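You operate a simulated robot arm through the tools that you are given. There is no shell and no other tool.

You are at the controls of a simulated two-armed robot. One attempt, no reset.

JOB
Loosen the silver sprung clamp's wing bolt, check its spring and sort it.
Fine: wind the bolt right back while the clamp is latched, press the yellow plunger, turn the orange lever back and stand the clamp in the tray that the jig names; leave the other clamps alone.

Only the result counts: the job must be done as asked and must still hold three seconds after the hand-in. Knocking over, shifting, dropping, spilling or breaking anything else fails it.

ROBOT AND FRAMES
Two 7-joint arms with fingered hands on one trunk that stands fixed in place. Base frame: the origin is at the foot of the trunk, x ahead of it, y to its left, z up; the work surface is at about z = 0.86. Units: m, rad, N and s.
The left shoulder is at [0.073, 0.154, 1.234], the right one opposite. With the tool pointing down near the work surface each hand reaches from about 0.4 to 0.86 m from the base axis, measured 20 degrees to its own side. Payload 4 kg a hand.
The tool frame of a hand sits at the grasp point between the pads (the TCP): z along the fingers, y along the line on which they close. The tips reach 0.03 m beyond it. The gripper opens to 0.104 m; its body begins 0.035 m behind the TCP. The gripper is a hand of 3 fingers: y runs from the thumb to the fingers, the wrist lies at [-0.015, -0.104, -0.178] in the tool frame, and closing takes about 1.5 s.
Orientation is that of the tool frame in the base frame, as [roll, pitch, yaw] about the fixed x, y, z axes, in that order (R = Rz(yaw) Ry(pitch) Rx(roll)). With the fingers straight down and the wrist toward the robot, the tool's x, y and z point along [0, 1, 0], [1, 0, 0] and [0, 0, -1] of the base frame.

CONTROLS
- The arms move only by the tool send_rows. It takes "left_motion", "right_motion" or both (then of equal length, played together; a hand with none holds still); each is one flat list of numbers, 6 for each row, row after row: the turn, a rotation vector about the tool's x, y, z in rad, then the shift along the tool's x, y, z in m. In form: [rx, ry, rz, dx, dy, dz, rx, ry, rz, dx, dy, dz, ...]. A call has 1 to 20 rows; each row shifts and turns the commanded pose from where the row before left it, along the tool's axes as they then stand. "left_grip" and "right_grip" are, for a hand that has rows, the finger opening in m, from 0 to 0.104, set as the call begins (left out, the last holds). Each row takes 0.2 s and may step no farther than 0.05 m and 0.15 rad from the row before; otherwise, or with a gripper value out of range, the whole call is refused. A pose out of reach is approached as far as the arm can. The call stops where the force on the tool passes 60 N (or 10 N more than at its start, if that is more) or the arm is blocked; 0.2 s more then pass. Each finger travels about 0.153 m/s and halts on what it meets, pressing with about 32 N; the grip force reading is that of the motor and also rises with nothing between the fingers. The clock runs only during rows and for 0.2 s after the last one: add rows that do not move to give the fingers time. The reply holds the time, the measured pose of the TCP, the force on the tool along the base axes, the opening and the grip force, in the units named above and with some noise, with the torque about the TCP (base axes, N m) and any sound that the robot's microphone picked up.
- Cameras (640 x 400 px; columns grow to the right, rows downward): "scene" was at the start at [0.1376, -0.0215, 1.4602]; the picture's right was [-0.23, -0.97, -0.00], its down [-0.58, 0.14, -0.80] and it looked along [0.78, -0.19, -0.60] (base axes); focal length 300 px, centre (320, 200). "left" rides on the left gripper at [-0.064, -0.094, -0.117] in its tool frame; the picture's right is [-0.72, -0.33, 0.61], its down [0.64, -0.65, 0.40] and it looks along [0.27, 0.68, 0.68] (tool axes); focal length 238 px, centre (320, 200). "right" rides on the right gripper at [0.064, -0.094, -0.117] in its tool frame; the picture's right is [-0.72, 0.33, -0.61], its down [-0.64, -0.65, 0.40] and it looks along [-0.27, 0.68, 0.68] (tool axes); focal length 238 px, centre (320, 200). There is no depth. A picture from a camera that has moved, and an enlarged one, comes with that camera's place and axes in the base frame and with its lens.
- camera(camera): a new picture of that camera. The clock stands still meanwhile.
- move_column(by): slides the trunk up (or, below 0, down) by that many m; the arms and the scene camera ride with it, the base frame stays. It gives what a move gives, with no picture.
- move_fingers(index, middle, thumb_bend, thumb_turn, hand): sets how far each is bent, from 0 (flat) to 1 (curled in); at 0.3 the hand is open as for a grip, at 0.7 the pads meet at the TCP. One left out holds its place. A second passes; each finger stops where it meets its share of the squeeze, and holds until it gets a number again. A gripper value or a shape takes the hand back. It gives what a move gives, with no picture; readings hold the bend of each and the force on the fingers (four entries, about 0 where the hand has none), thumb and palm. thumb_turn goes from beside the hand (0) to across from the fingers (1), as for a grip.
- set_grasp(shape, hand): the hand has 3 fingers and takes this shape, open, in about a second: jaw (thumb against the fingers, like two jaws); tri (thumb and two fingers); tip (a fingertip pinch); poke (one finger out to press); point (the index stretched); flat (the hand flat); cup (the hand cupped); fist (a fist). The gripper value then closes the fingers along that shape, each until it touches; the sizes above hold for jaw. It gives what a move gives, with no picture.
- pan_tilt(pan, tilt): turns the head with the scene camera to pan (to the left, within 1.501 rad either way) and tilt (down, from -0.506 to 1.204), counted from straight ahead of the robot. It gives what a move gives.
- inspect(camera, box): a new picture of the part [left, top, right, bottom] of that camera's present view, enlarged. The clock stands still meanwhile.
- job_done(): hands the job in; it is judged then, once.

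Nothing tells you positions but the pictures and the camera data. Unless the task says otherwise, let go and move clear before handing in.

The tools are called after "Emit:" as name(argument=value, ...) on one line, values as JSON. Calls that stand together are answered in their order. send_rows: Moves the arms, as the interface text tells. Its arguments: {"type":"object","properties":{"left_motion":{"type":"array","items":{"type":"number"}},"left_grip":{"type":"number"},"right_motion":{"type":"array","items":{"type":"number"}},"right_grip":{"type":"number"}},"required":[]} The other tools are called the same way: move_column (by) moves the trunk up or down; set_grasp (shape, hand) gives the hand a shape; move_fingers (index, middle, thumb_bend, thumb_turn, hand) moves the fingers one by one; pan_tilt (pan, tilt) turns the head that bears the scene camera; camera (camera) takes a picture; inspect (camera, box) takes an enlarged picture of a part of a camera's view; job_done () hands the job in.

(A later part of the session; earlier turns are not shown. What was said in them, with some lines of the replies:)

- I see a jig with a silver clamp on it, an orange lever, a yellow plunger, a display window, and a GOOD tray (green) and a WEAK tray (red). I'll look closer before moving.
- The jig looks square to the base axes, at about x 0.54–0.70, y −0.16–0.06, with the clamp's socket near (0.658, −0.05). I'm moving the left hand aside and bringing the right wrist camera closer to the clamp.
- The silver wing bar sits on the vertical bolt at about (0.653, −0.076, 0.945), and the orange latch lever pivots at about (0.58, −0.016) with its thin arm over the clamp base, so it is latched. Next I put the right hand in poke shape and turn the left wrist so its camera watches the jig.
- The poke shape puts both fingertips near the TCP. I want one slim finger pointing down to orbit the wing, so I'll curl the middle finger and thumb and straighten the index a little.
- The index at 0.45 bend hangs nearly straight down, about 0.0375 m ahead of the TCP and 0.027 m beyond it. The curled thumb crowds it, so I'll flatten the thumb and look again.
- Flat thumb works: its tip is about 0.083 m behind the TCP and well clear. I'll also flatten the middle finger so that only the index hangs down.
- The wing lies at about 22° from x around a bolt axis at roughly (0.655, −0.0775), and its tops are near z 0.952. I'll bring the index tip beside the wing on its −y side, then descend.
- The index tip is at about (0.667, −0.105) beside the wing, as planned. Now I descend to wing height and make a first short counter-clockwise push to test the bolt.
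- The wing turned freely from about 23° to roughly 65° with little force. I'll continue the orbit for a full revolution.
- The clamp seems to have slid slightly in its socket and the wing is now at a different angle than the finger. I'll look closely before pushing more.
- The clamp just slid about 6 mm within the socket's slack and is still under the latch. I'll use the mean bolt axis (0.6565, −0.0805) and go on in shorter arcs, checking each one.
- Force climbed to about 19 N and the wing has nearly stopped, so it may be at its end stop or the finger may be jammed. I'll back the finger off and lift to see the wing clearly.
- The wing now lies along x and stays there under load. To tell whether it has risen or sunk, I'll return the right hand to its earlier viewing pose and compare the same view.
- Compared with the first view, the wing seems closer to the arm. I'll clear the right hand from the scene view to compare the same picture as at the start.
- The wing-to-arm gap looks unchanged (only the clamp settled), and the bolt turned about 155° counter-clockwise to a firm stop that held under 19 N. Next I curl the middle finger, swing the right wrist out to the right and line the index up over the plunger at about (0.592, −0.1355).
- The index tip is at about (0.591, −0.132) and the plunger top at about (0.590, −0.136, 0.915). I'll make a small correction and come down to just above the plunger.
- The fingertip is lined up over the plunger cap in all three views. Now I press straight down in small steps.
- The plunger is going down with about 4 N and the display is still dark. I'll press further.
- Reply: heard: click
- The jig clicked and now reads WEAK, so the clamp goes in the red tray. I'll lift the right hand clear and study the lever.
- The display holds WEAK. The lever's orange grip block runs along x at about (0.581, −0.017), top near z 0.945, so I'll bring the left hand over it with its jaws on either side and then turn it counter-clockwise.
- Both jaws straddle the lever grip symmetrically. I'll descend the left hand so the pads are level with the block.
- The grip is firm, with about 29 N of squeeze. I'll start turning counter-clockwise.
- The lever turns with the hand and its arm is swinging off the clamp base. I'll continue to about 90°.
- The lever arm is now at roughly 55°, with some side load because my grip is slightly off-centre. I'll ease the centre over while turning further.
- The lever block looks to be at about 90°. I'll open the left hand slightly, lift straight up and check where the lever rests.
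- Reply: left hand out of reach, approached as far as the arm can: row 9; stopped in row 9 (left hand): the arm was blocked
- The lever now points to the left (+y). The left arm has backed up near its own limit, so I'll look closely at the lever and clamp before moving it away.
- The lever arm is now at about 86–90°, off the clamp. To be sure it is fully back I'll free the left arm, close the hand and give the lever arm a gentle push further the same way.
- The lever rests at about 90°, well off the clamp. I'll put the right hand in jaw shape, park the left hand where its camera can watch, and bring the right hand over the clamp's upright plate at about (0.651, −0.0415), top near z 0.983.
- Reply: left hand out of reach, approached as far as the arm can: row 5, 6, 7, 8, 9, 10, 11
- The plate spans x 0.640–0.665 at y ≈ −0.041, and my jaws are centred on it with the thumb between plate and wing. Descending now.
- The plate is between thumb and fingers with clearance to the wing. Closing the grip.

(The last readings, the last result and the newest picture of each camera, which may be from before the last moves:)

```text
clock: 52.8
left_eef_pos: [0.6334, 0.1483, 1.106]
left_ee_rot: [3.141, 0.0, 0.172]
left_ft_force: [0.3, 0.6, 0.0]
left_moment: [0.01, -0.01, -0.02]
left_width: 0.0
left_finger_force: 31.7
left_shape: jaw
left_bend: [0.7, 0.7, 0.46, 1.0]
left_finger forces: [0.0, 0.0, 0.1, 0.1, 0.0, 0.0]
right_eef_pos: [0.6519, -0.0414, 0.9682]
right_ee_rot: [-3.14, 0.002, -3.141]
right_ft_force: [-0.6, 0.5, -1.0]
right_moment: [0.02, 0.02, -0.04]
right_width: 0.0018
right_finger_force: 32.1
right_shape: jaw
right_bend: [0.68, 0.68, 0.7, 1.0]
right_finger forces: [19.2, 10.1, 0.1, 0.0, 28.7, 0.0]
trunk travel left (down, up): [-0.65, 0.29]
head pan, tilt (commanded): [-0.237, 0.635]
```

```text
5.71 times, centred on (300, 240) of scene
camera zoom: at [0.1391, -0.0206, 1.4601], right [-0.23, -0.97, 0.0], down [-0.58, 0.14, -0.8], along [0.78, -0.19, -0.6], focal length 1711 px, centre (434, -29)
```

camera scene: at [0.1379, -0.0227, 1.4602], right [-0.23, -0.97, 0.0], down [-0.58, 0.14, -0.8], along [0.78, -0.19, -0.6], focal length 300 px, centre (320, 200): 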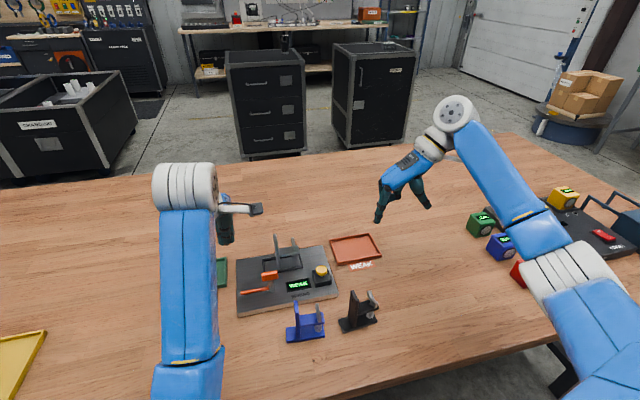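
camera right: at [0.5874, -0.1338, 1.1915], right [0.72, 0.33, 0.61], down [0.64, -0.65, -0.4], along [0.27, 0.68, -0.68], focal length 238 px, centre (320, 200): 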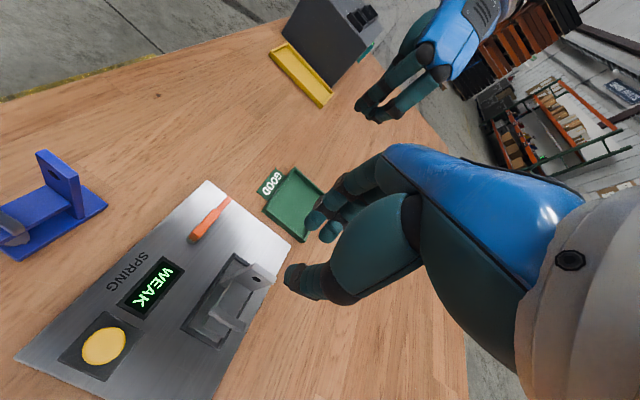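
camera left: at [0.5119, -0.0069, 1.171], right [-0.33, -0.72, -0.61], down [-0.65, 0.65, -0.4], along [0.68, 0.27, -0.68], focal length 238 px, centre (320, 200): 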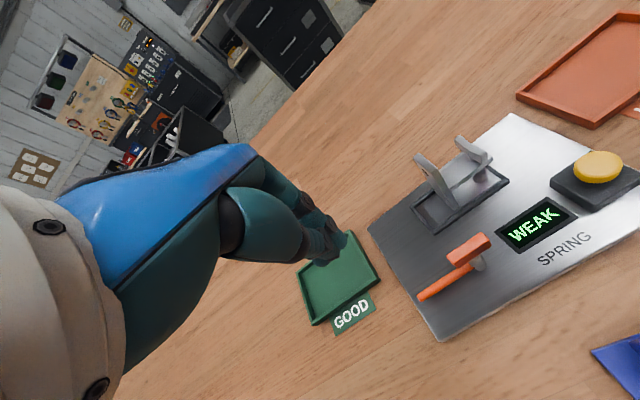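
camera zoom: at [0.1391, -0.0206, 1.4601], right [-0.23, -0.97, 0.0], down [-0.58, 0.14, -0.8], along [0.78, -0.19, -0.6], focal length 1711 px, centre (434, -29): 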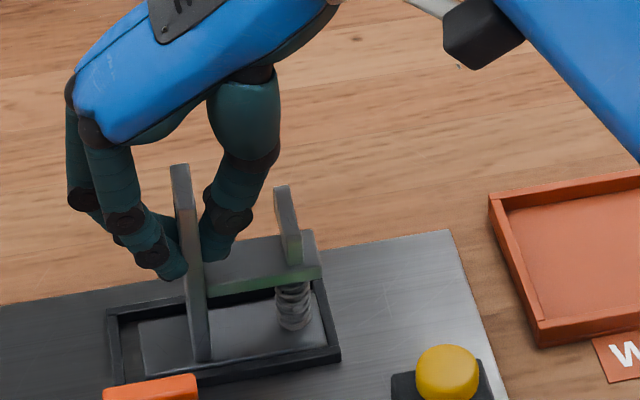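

The plate is gripped firmly. I'll lift a little and check that it comes free level.

Emit:
send_rows(right_motion=[0, 0, 0, 0, 0, -0.005, 0, 0, 0, 0, 0, -0.01, 0, 0, 0, 0, 0, -0.015, 0, 0, 0, 0, 0, -0.02, 0, 0, 0, 0, 0, 0])

Emit:
inspect(camera="scene", box=[250, 190, 350, 280])

Emit:
camera(camera="right")

Emit:
inspect(camera="left", box=[270, 100, 410, 240])

```text
clock: 54.0
left_eef_pos: [0.6339, 0.1483, 1.1052]
left_ee_rot: [3.139, -0.001, 0.173]
left_ft_force: [0.0, -0.6, 0.6]
left_moment: [-0.01, 0.0, 0.0]
left_width: 0.0003
left_finger_force: 32.0
left_shape: jaw
left_bend: [0.7, 0.7, 0.46, 1.0]
left_finger forces: [0.0, 0.0, 0.0, 0.0, 0.0, 0.1]
right_eef_pos: [0.6532, -0.0424, 1.0161]
right_ee_rot: [3.141, 0.003, -3.141]
right_ft_force: [-0.4, -0.1, -2.7]
right_moment: [0.01, 0.01, -0.02]
right_width: 0.0017
right_finger_force: 31.8
right_shape: jaw
right_bend: [0.68, 0.68, 0.7, 1.0]
right_finger forces: [19.1, 10.1, 0.1, 0.0, 29.2, 0.0]
trunk travel left (down, up): [-0.65, 0.29]
head pan, tilt (commanded): [-0.237, 0.635]
```

```text
4.44 times, centred on (300, 235) of scene
camera zoom: at [0.1395, -0.0209, 1.46], right [-0.23, -0.97, 0.0], down [-0.58, 0.14, -0.8], along [0.78, -0.19, -0.6], focal length 1331 px, centre (409, 44)
```

zoom: 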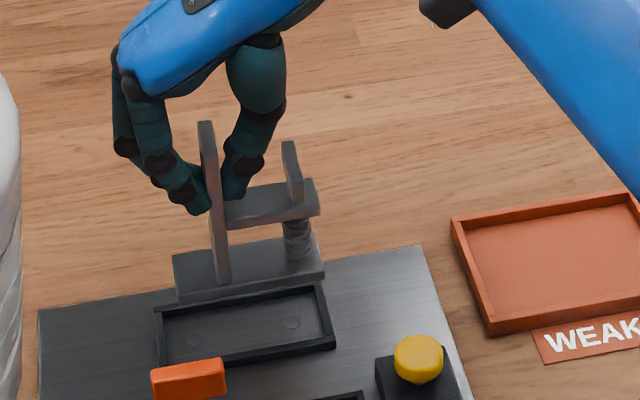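

```text
taken
camera right: at [0.5886, -0.1372, 1.1336], right [0.72, 0.33, 0.61], down [0.64, -0.65, -0.4], along [0.27, 0.68, -0.68], focal length 238 px, centre (320, 200)
```

right: 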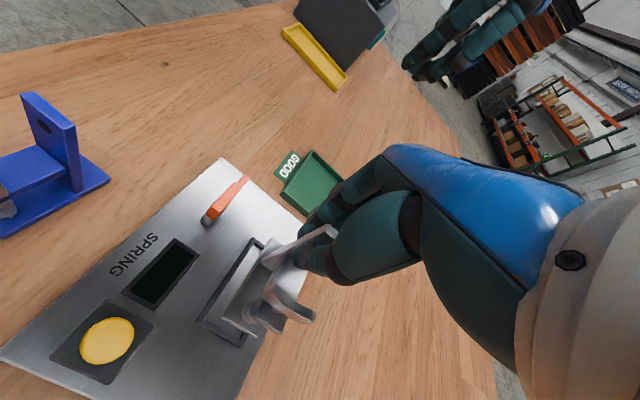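

```text
2.86 times, centred on (340, 170) of left
camera zoom: at [0.5532, 0.2306, 1.2215], right [-0.76, 0.2, -0.61], down [0.52, 0.75, -0.4], along [0.38, -0.63, -0.68], focal length 681 px, centre (263, 286)
```

zoom: 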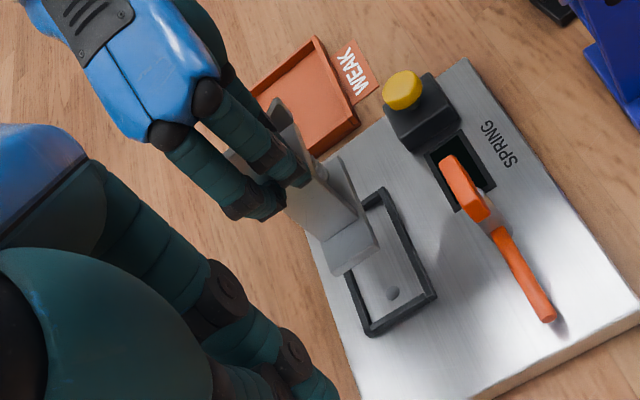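

The clamp lifted level and free. The red tray spans about x 0.632–0.724, y −0.309 to −0.19, so I'll carry the clamp over to put its base centre near (0.678, −0.25).

Emit:
send_rows(right_motion=[0, 0, 0, 0, 0, -0.02, 0, 0, 0, -0.0031, -0.0215, 0, 0, 0, 0, -0.0031, -0.0215, 0, 0, 0, 0, -0.0031, -0.0215, 0, 0, 0, 0, -0.0031, -0.0215, 0, 0, 0, 0, -0.0031, -0.0215, 0, 0, 0, 0, -0.0031, -0.0215, 0, 0, 0, 0, -0.0031, -0.0215, 0, 0, 0, 0, -0.0031, -0.0215, 0, 0, 0, 0, -0.003, -0.0216, 0, 0, 0, 0, 0, 0, 0])

Emit:
inspect(camera="scene", box=[290, 180, 410, 280])

Emit:
camera(camera="right")

Emit:
inspect(camera="left", box=[250, 60, 410, 220])

```text
clock: 56.4
left_eef_pos: [0.6342, 0.1474, 1.1056]
left_ee_rot: [-3.14, -0.001, 0.171]
left_ft_force: [0.2, 0.1, 0.8]
left_moment: [-0.01, 0.01, -0.02]
left_width: 0.0004
left_finger_force: 31.9
left_shape: jaw
left_bend: [0.7, 0.7, 0.46, 1.0]
left_finger forces: [0.1, 0.0, 0.0, 0.0, 0.1, 0.0]
right_eef_pos: [0.679, -0.2372, 1.0369]
right_ee_rot: [3.141, 0.001, -3.141]
right_ft_force: [0.2, -0.3, -2.8]
right_moment: [0.01, -0.01, 0.0]
right_width: 0.0012
right_finger_force: 32.4
right_shape: jaw
right_bend: [0.68, 0.68, 0.7, 1.0]
right_finger forces: [19.1, 10.1, 0.0, 0.0, 29.2, 0.0]
trunk travel left (down, up): [-0.65, 0.29]
head pan, tilt (commanded): [-0.237, 0.635]
```

```text
4.00 times, centred on (350, 230) of scene
camera zoom: at [0.1394, -0.0221, 1.46], right [-0.23, -0.97, 0.0], down [-0.58, 0.14, -0.8], along [0.78, -0.19, -0.6], focal length 1198 px, centre (200, 80)
```

zoom: 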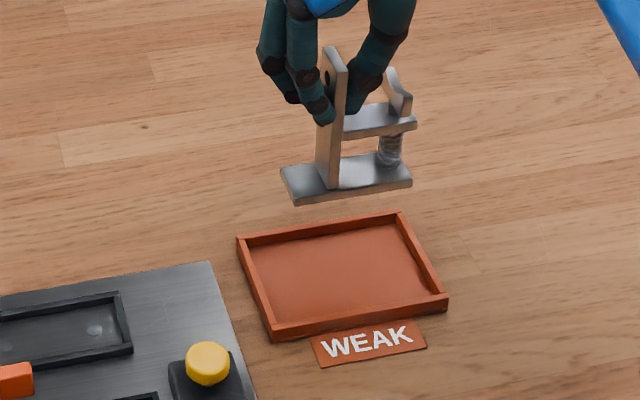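

```text
taken
camera right: at [0.6155, -0.3315, 1.1538], right [0.72, 0.33, 0.61], down [0.64, -0.65, -0.4], along [0.27, 0.68, -0.68], focal length 238 px, centre (320, 200)
```

right: 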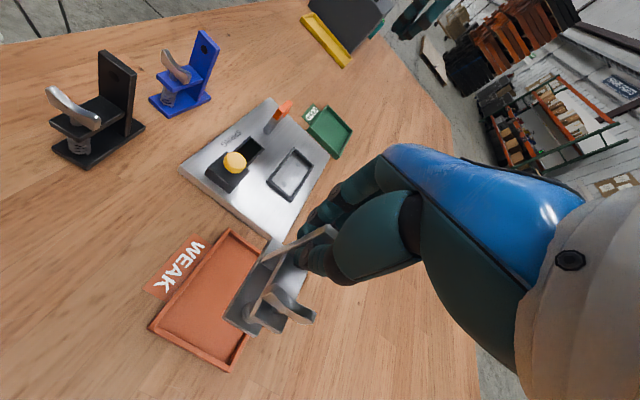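

```text
2.50 times, centred on (330, 140) of left
camera zoom: at [0.5531, 0.2298, 1.2218], right [-0.76, 0.2, -0.61], down [0.52, 0.75, -0.4], along [0.38, -0.63, -0.68], focal length 596 px, centre (295, 350)
```

zoom: 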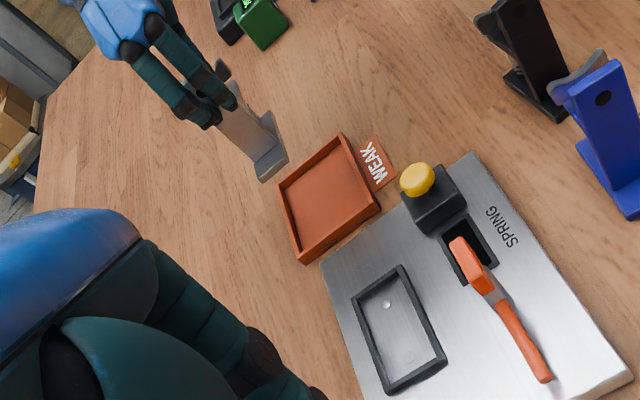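

Emit:
inspect(camera="right", box=[30, 20, 230, 180])

Emit:
inspect(camera="right", box=[200, 210, 350, 350])

Emit:
inspect(camera="scene", box=[340, 180, 410, 240])

Emit:
inspect(camera="scene", box=[280, 280, 390, 350])

```text
2.50 times, centred on (130, 100) of right
camera zoom: at [0.6155, -0.3315, 1.1538], right [0.72, 0.33, 0.61], down [0.64, -0.65, -0.4], along [0.27, 0.68, -0.68], focal length 596 px, centre (795, 450)
```

zoom: 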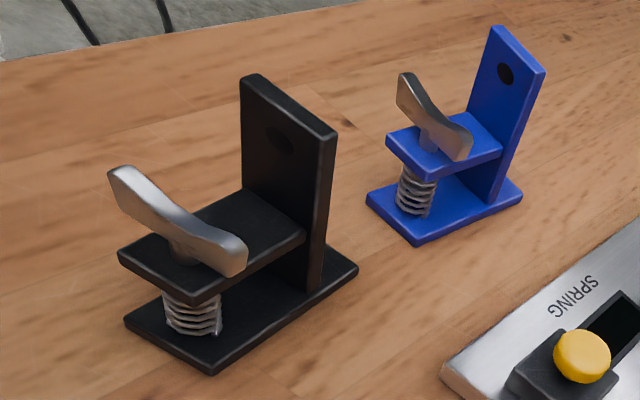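

```text
2.86 times, centred on (275, 280) of right
camera zoom: at [0.6155, -0.3315, 1.1538], right [0.72, 0.33, 0.61], down [0.64, -0.65, -0.4], along [0.27, 0.68, -0.68], focal length 681 px, centre (449, -29)
```

zoom: 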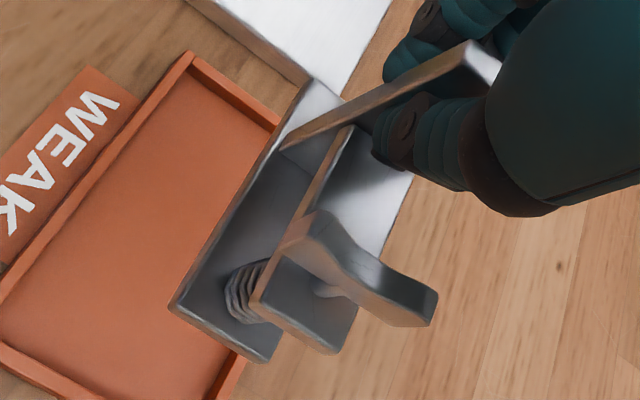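

```text
6.67 times, centred on (375, 210) of scene
camera zoom: at [0.1394, -0.0221, 1.46], right [-0.23, -0.97, 0.0], down [-0.58, 0.14, -0.8], along [0.78, -0.19, -0.6], focal length 1996 px, centre (-47, 133)
```

zoom: 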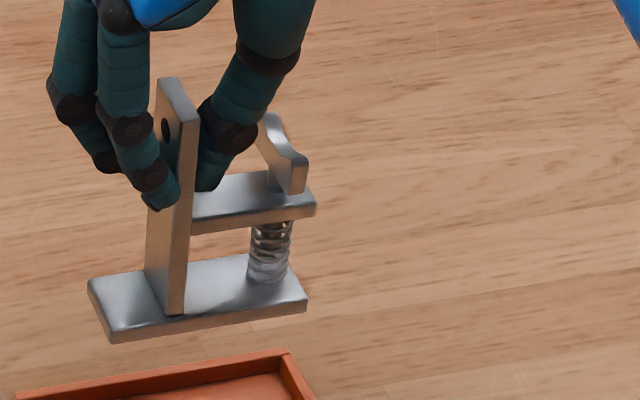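

```text
5.71 times, centred on (335, 315) of scene
camera zoom: at [0.1394, -0.0221, 1.46], right [-0.23, -0.97, 0.0], down [-0.58, 0.14, -0.8], along [0.78, -0.19, -0.6], focal length 1711 px, centre (234, -457)
```

zoom: 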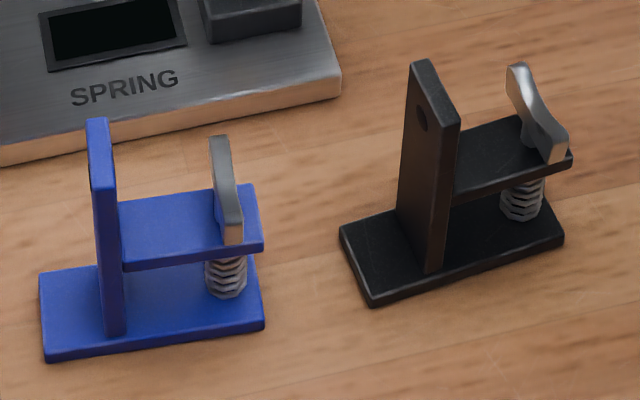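

The clamp's base centre is now at about (0.677, −0.250), centred over the red tray. I'll descend most of the way.

Emit:
send_rows(right_motion=[0, 0, 0, 0, 0, 0.018, 0, 0, 0, 0, 0, 0.018, 0, 0, 0, 0, 0, 0.018, 0, 0, 0, 0, 0, 0.014, 0, 0, 0, 0, 0, 0])

Emit:
inspect(camera="scene", box=[310, 190, 410, 280])

Emit:
inspect(camera="right", box=[170, 180, 350, 340])

Emit:
inspect(camera="left", box=[290, 70, 410, 170])

```text
clock: 57.5
left_eef_pos: [0.6345, 0.1484, 1.1044]
left_ee_rot: [3.139, -0.002, 0.173]
left_ft_force: [0.8, -0.4, 0.9]
left_moment: [0.02, -0.01, -0.01]
left_width: 0.0001
left_finger_force: 32.7
left_shape: jaw
left_bend: [0.7, 0.7, 0.46, 1.0]
left_finger forces: [0.0, 0.1, 0.0, 0.0, 0.0, 0.1]
right_eef_pos: [0.6807, -0.237, 0.9689]
right_ee_rot: [3.141, 0.001, 3.14]
right_ft_force: [0.5, 0.5, -3.7]
right_moment: [0.02, 0.02, 0.02]
right_width: 0.0013
right_finger_force: 31.8
right_shape: jaw
right_bend: [0.68, 0.68, 0.7, 1.0]
right_finger forces: [19.1, 10.2, 0.1, 0.1, 29.2, 0.0]
trunk travel left (down, up): [-0.65, 0.29]
head pan, tilt (commanded): [-0.237, 0.635]
```

```text
4.44 times, centred on (360, 235) of scene
camera zoom: at [0.1394, -0.022, 1.46], right [-0.23, -0.97, 0.0], down [-0.58, 0.14, -0.8], along [0.78, -0.19, -0.6], focal length 1331 px, centre (142, 44)
```

zoom: 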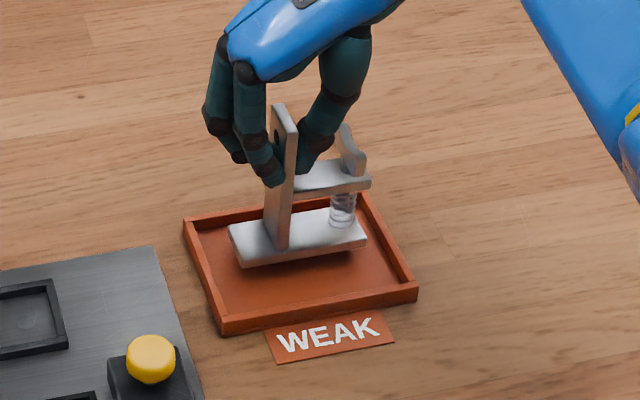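

```text
2.50 times, centred on (260, 260) of right
camera zoom: at [0.6168, -0.3322, 1.0852], right [0.72, 0.33, 0.61], down [0.64, -0.65, -0.4], along [0.27, 0.68, -0.68], focal length 596 px, centre (470, 50)
```

zoom: 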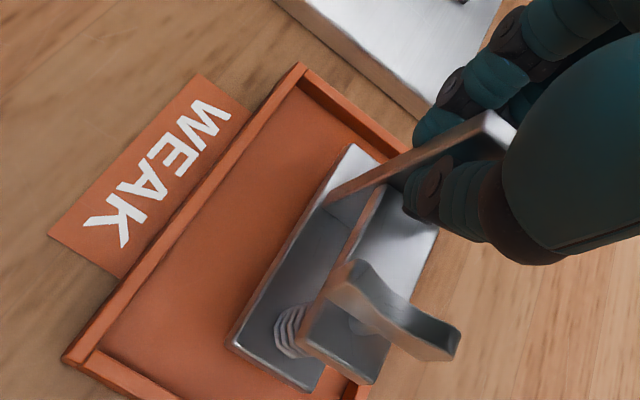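

```text
4.00 times, centred on (350, 120) of left
camera zoom: at [0.553, 0.2299, 1.2218], right [-0.76, 0.2, -0.61], down [0.52, 0.75, -0.4], along [0.38, -0.63, -0.68], focal length 953 px, centre (200, 520)
```

zoom: 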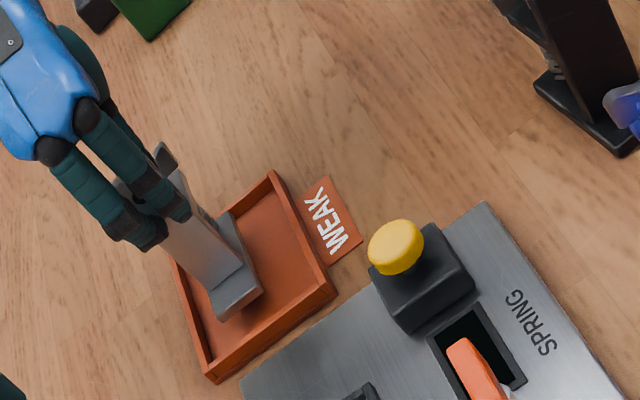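

Emit:
send_rows(right_motion=[0, 0, 0, 0, 0, 0.005, 0, 0, 0, 0, 0, 0.004, 0, 0, 0, 0, 0, 0.003, 0, 0, 0, 0, 0, 0])

Emit:
inspect(camera="scene", box=[320, 200, 400, 270])

```text
clock: 58.5
left_eef_pos: [0.6347, 0.1475, 1.1059]
left_ee_rot: [3.141, -0.002, 0.174]
left_ft_force: [1.1, -0.4, 0.0]
left_moment: [-0.02, 0.02, -0.02]
left_width: 0.0002
left_finger_force: 32.2
left_shape: jaw
left_bend: [0.7, 0.7, 0.46, 1.0]
left_finger forces: [0.0, 0.0, 0.1, 0.1, 0.0, 0.1]
right_eef_pos: [0.6801, -0.238, 0.956]
right_ee_rot: [3.141, 0.001, 3.141]
right_ft_force: [-0.8, -0.2, -2.1]
right_moment: [0.06, 0.02, 0.03]
right_width: 0.0012
right_finger_force: 32.3
right_shape: jaw
right_bend: [0.68, 0.68, 0.7, 1.0]
right_finger forces: [19.1, 10.1, 0.0, 0.1, 29.2, 0.0]
trunk travel left (down, up): [-0.65, 0.29]
head pan, tilt (commanded): [-0.237, 0.635]
```

```text
5.71 times, centred on (360, 235) of scene
camera zoom: at [0.1395, -0.022, 1.46], right [-0.23, -0.97, 0.0], down [-0.58, 0.14, -0.8], along [0.78, -0.19, -0.6], focal length 1711 px, centre (91, 0)
```

zoom: 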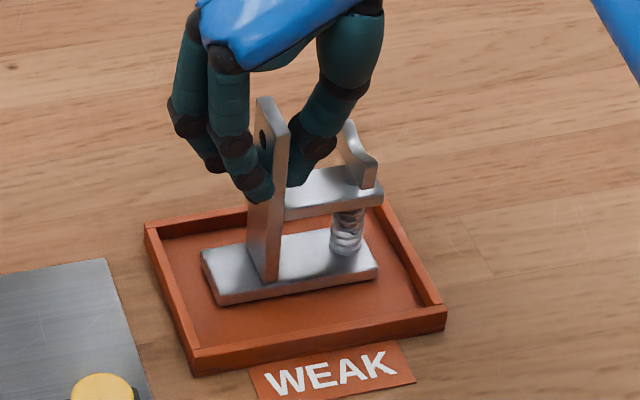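

Emit:
send_rows(right_motion=[0, 0, 0, 0, 0, 0.002, 0, 0, 0, 0, 0, 0.002, 0, 0, 0, 0, 0, 0])

Emit:
inspect(camera="scene", box=[320, 200, 400, 270])

```text
clock: 59.4
left_eef_pos: [0.6331, 0.1478, 1.1074]
left_ee_rot: [3.14, -0.003, 0.171]
left_ft_force: [0.5, 0.6, -1.6]
left_moment: [-0.01, -0.02, -0.02]
left_width: 0.0001
left_finger_force: 32.0
left_shape: jaw
left_bend: [0.7, 0.7, 0.46, 1.0]
left_finger forces: [0.0, 0.1, 0.1, 0.0, 0.1, 0.1]
right_eef_pos: [0.6797, -0.2363, 0.9554]
right_ee_rot: [3.141, 0.003, 3.141]
right_ft_force: [0.5, -0.2, 6.2]
right_moment: [0.02, 0.0, -0.01]
right_width: 0.0015
right_finger_force: 31.9
right_shape: jaw
right_bend: [0.68, 0.68, 0.7, 1.0]
right_finger forces: [19.7, 10.6, 0.1, 0.0, 31.4, 0.1]
trunk travel left (down, up): [-0.65, 0.29]
head pan, tilt (commanded): [-0.237, 0.635]
```

```text
5.71 times, centred on (360, 235) of scene
camera zoom: at [0.1377, -0.0214, 1.4604], right [-0.23, -0.97, 0.0], down [-0.58, 0.14, -0.8], along [0.78, -0.19, -0.6], focal length 1711 px, centre (91, 0)
```

zoom: 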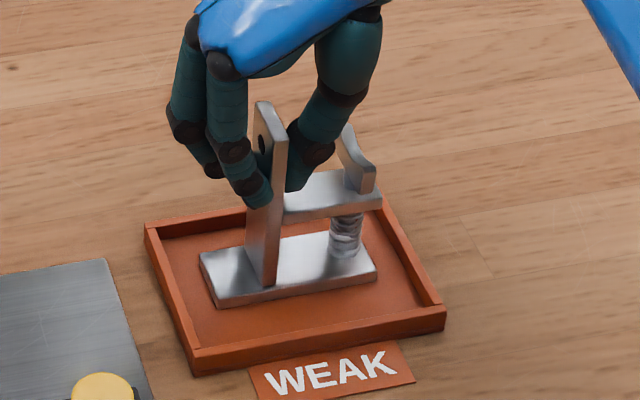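

The clamp has touched down in the tray. I'll take off the extra pressure, then open the fingers just enough to clear the plate without touching the wing.

Emit:
send_rows(right_motion=[0, 0, 0, 0, 0, -0.0025, 0, 0, 0, 0, 0, 0])

Emit:
send_rows(right_motion=[0, 0, 0, 0, 0, 0, 0, 0, 0, 0, 0, 0, 0, 0, 0, 0, 0, 0, 0, 0, 0, 0, 0, 0, 0, 0, 0, 0, 0, 0], right_grip=0.03)

Emit:
inspect(camera="scene", box=[320, 200, 400, 270])

Emit:
inspect(camera="right", box=[170, 180, 350, 340])

```text
clock: 60.0
left_eef_pos: [0.633, 0.1475, 1.1068]
left_ee_rot: [3.141, 0.0, 0.173]
left_ft_force: [-0.5, -0.2, -0.2]
left_moment: [0.01, 0.01, 0.02]
left_width: 0.0002
left_finger_force: 32.0
left_shape: jaw
left_bend: [0.7, 0.7, 0.46, 1.0]
left_finger forces: [0.1, 0.0, 0.1, 0.1, 0.0, 0.1]
right_eef_pos: [0.6796, -0.2366, 0.9546]
right_ee_rot: [-3.14, -0.001, 3.14]
right_ft_force: [0.2, 0.5, 0.2]
right_moment: [0.04, -0.07, 0.01]
right_width: 0.0018
right_finger_force: 31.8
right_shape: jaw
right_bend: [0.68, 0.68, 0.7, 1.0]
right_finger forces: [19.4, 10.8, 0.0, 0.0, 29.8, 0.0]
trunk travel left (down, up): [-0.65, 0.29]
head pan, tilt (commanded): [-0.237, 0.635]
```

```text
clock: 61.1
left_eef_pos: [0.6328, 0.1471, 1.1066]
left_ee_rot: [3.14, -0.002, 0.174]
left_ft_force: [-0.5, 0.6, 0.4]
left_moment: [-0.02, -0.03, 0.0]
left_width: 0.0
left_finger_force: 32.2
left_shape: jaw
left_bend: [0.7, 0.7, 0.46, 1.0]
left_finger forces: [0.0, 0.1, 0.0, 0.0, 0.0, 0.0]
right_eef_pos: [0.6803, -0.2359, 0.9562]
right_ee_rot: [3.141, 0.002, 3.141]
right_ft_force: [-0.3, 0.9, 0.7]
right_moment: [-0.01, -0.02, 0.02]
right_width: 0.0296
right_finger_force: 0.0
right_shape: jaw
right_bend: [0.74, 0.54, 0.74, 1.0]
right_finger forces: [0.1, 0.1, 0.1, 0.1, 0.0, 0.0]
trunk travel left (down, up): [-0.65, 0.29]
head pan, tilt (commanded): [-0.237, 0.635]
```

```text
5.71 times, centred on (360, 235) of scene
camera zoom: at [0.1387, -0.0217, 1.4601], right [-0.23, -0.97, 0.0], down [-0.58, 0.14, -0.8], along [0.78, -0.19, -0.6], focal length 1711 px, centre (91, 0)
```

zoom: 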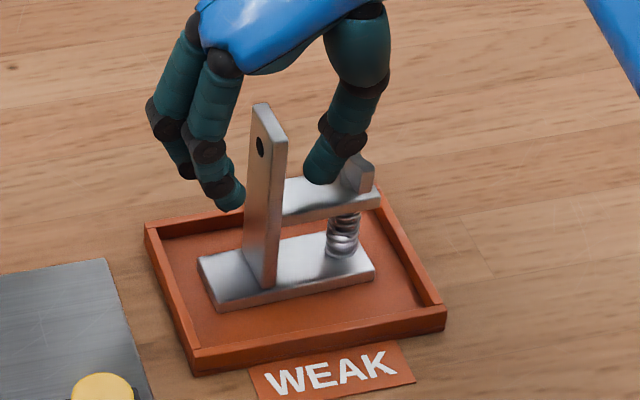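

```text
2.50 times, centred on (260, 260) of right
camera zoom: at [0.6157, -0.3316, 1.0724], right [0.72, 0.33, 0.61], down [0.64, -0.65, -0.4], along [0.27, 0.68, -0.68], focal length 596 px, centre (470, 50)
```

zoom: 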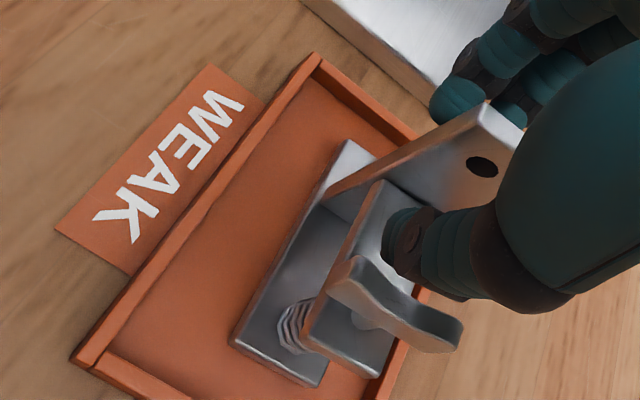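

The clamp stands free in the WEAK tray. Lifting the hand straight up and away.

Emit:
send_rows(right_motion=[0, 0, 0, 0, 0, -0.01, 0, 0, 0, 0, 0, -0.015, 0, 0, 0, 0, 0, -0.02, 0, 0, 0, 0, 0, -0.03, 0, 0, 0, 0, 0, -0.03, 0, 0, 0, 0, -0.03, -0.03, 0, 0, 0, 0, -0.04, 0, 0, 0, 0, 0, -0.04, 0, 0, 0, 0, 0, 0, 0])

Emit:
camera(camera="scene")

Emit:
inspect(camera="scene", box=[220, 190, 410, 350])

Emit:
camera(camera="right")

```text
clock: 63.1
left_eef_pos: [0.6336, 0.1498, 1.1052]
left_ee_rot: [3.14, -0.001, 0.169]
left_ft_force: [0.2, -0.1, -0.1]
left_moment: [-0.02, -0.03, 0.01]
left_width: 0.0
left_finger_force: 32.1
left_shape: jaw
left_bend: [0.7, 0.7, 0.46, 1.0]
left_finger forces: [0.1, 0.0, 0.0, 0.0, 0.0, 0.1]
right_eef_pos: [0.6797, -0.3459, 1.0917]
right_ee_rot: [-3.139, 0.005, -3.141]
right_ft_force: [0.4, 0.0, -0.4]
right_moment: [0.0, 0.03, 0.02]
right_width: 0.0298
right_finger_force: 0.1
right_shape: jaw
right_bend: [0.74, 0.54, 0.74, 1.0]
right_finger forces: [0.0, 0.0, 0.1, 0.1, 0.0, 0.0]
trunk travel left (down, up): [-0.65, 0.29]
head pan, tilt (commanded): [-0.237, 0.635]
```

```text
taken
camera scene: at [0.1383, -0.0204, 1.4602], right [-0.23, -0.97, 0.0], down [-0.58, 0.14, -0.8], along [0.78, -0.19, -0.6], focal length 300 px, centre (320, 200)
```

scene: 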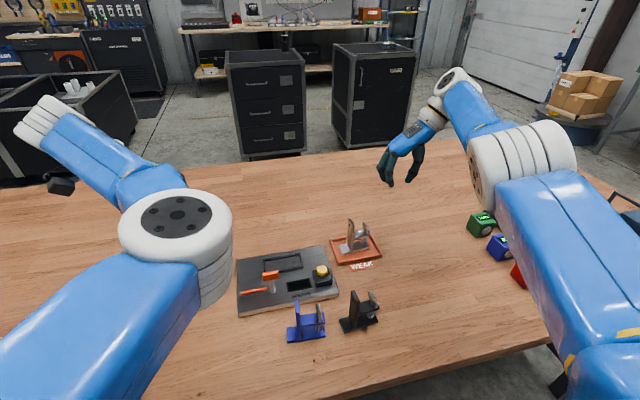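

```text
2.50 times, centred on (315, 270) of scene
camera zoom: at [0.1383, -0.0204, 1.4602], right [-0.23, -0.97, 0.0], down [-0.58, 0.14, -0.8], along [0.78, -0.19, -0.6], focal length 749 px, centre (332, 25)
```

zoom: 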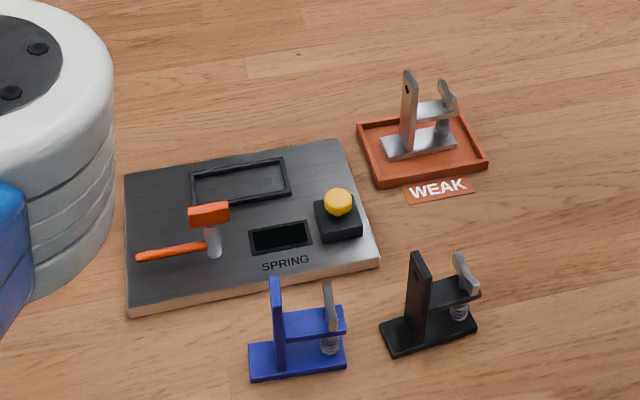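

```text
taken
camera right: at [0.6149, -0.4404, 1.2087], right [0.72, 0.33, 0.62], down [0.64, -0.65, -0.4], along [0.27, 0.68, -0.68], focal length 238 px, centre (320, 200)
```

right: 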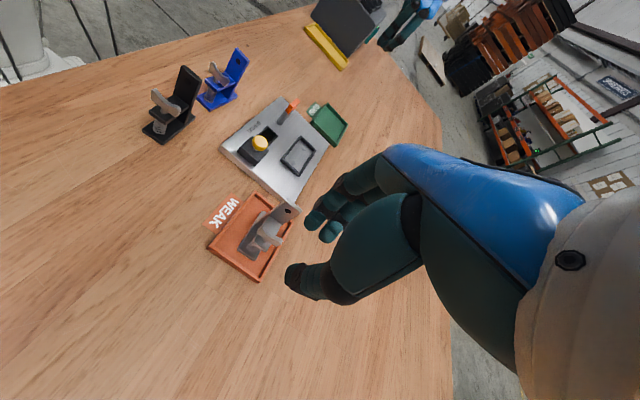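

Emit:
inspect(camera="right", box=[200, 180, 310, 290])

Emit:
inspect(camera="scene", box=[325, 205, 395, 265])

```text
3.64 times, centred on (255, 235) of right
camera zoom: at [0.6149, -0.4404, 1.2087], right [0.72, 0.33, 0.62], down [0.64, -0.65, -0.4], along [0.27, 0.68, -0.68], focal length 867 px, centre (556, 73)
```

zoom: 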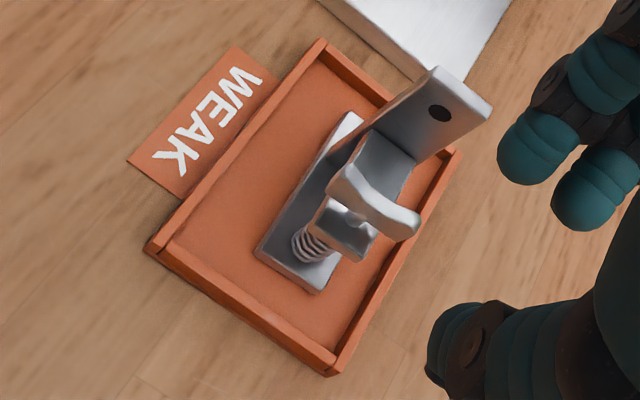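

```text
6.67 times, centred on (360, 235) of scene
camera zoom: at [0.1383, -0.0204, 1.4602], right [-0.23, -0.97, 0.0], down [-0.58, 0.14, -0.8], along [0.78, -0.19, -0.6], focal length 1996 px, centre (53, -33)
```

zoom: 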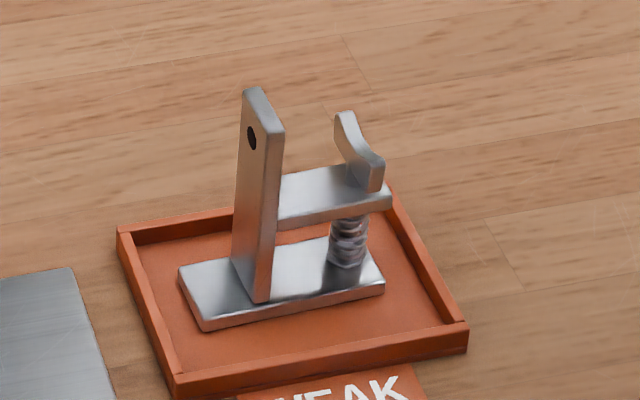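

The silver clamp stands upright in the WEAK tray with its wing still at the back stop and the orange lever turned back. The other clamps haven't been disturbed and both hands are clear, so I'm handing in.

Emit:
job_done()

```text
The job is handed in.
```

The silver clamp is standing upright in the red WEAK tray, and I have handed the job in. No pass or fail result came back.

- **Bolt:** I turned the wing counter-clockwise about 155° while the clamp was latched. It came to a firm stop that held against about 19 N. I took this to be fully wound back, on the assumption of a normal right-hand thread. I did not test the other direction to confirm it.
- **Spring check:** Pressing the yellow plunger gave a click, and the jig read WEAK.
- **Lever:** It is turned back about 90°, clear of the clamp. I did not push it further to check whether that is its end stop.
- **Placement:** The clamp was gripped by its upright plate, lowered into the middle of the tray and released. It stayed standing, and the wing had not visibly moved from its stop.

While I was turning the bolt, the silver clamp slid about 6 mm in its socket but stayed under the latch. In the last pictures the blue and black clamps, the trays and the jig were where they started, and both hands were clear.
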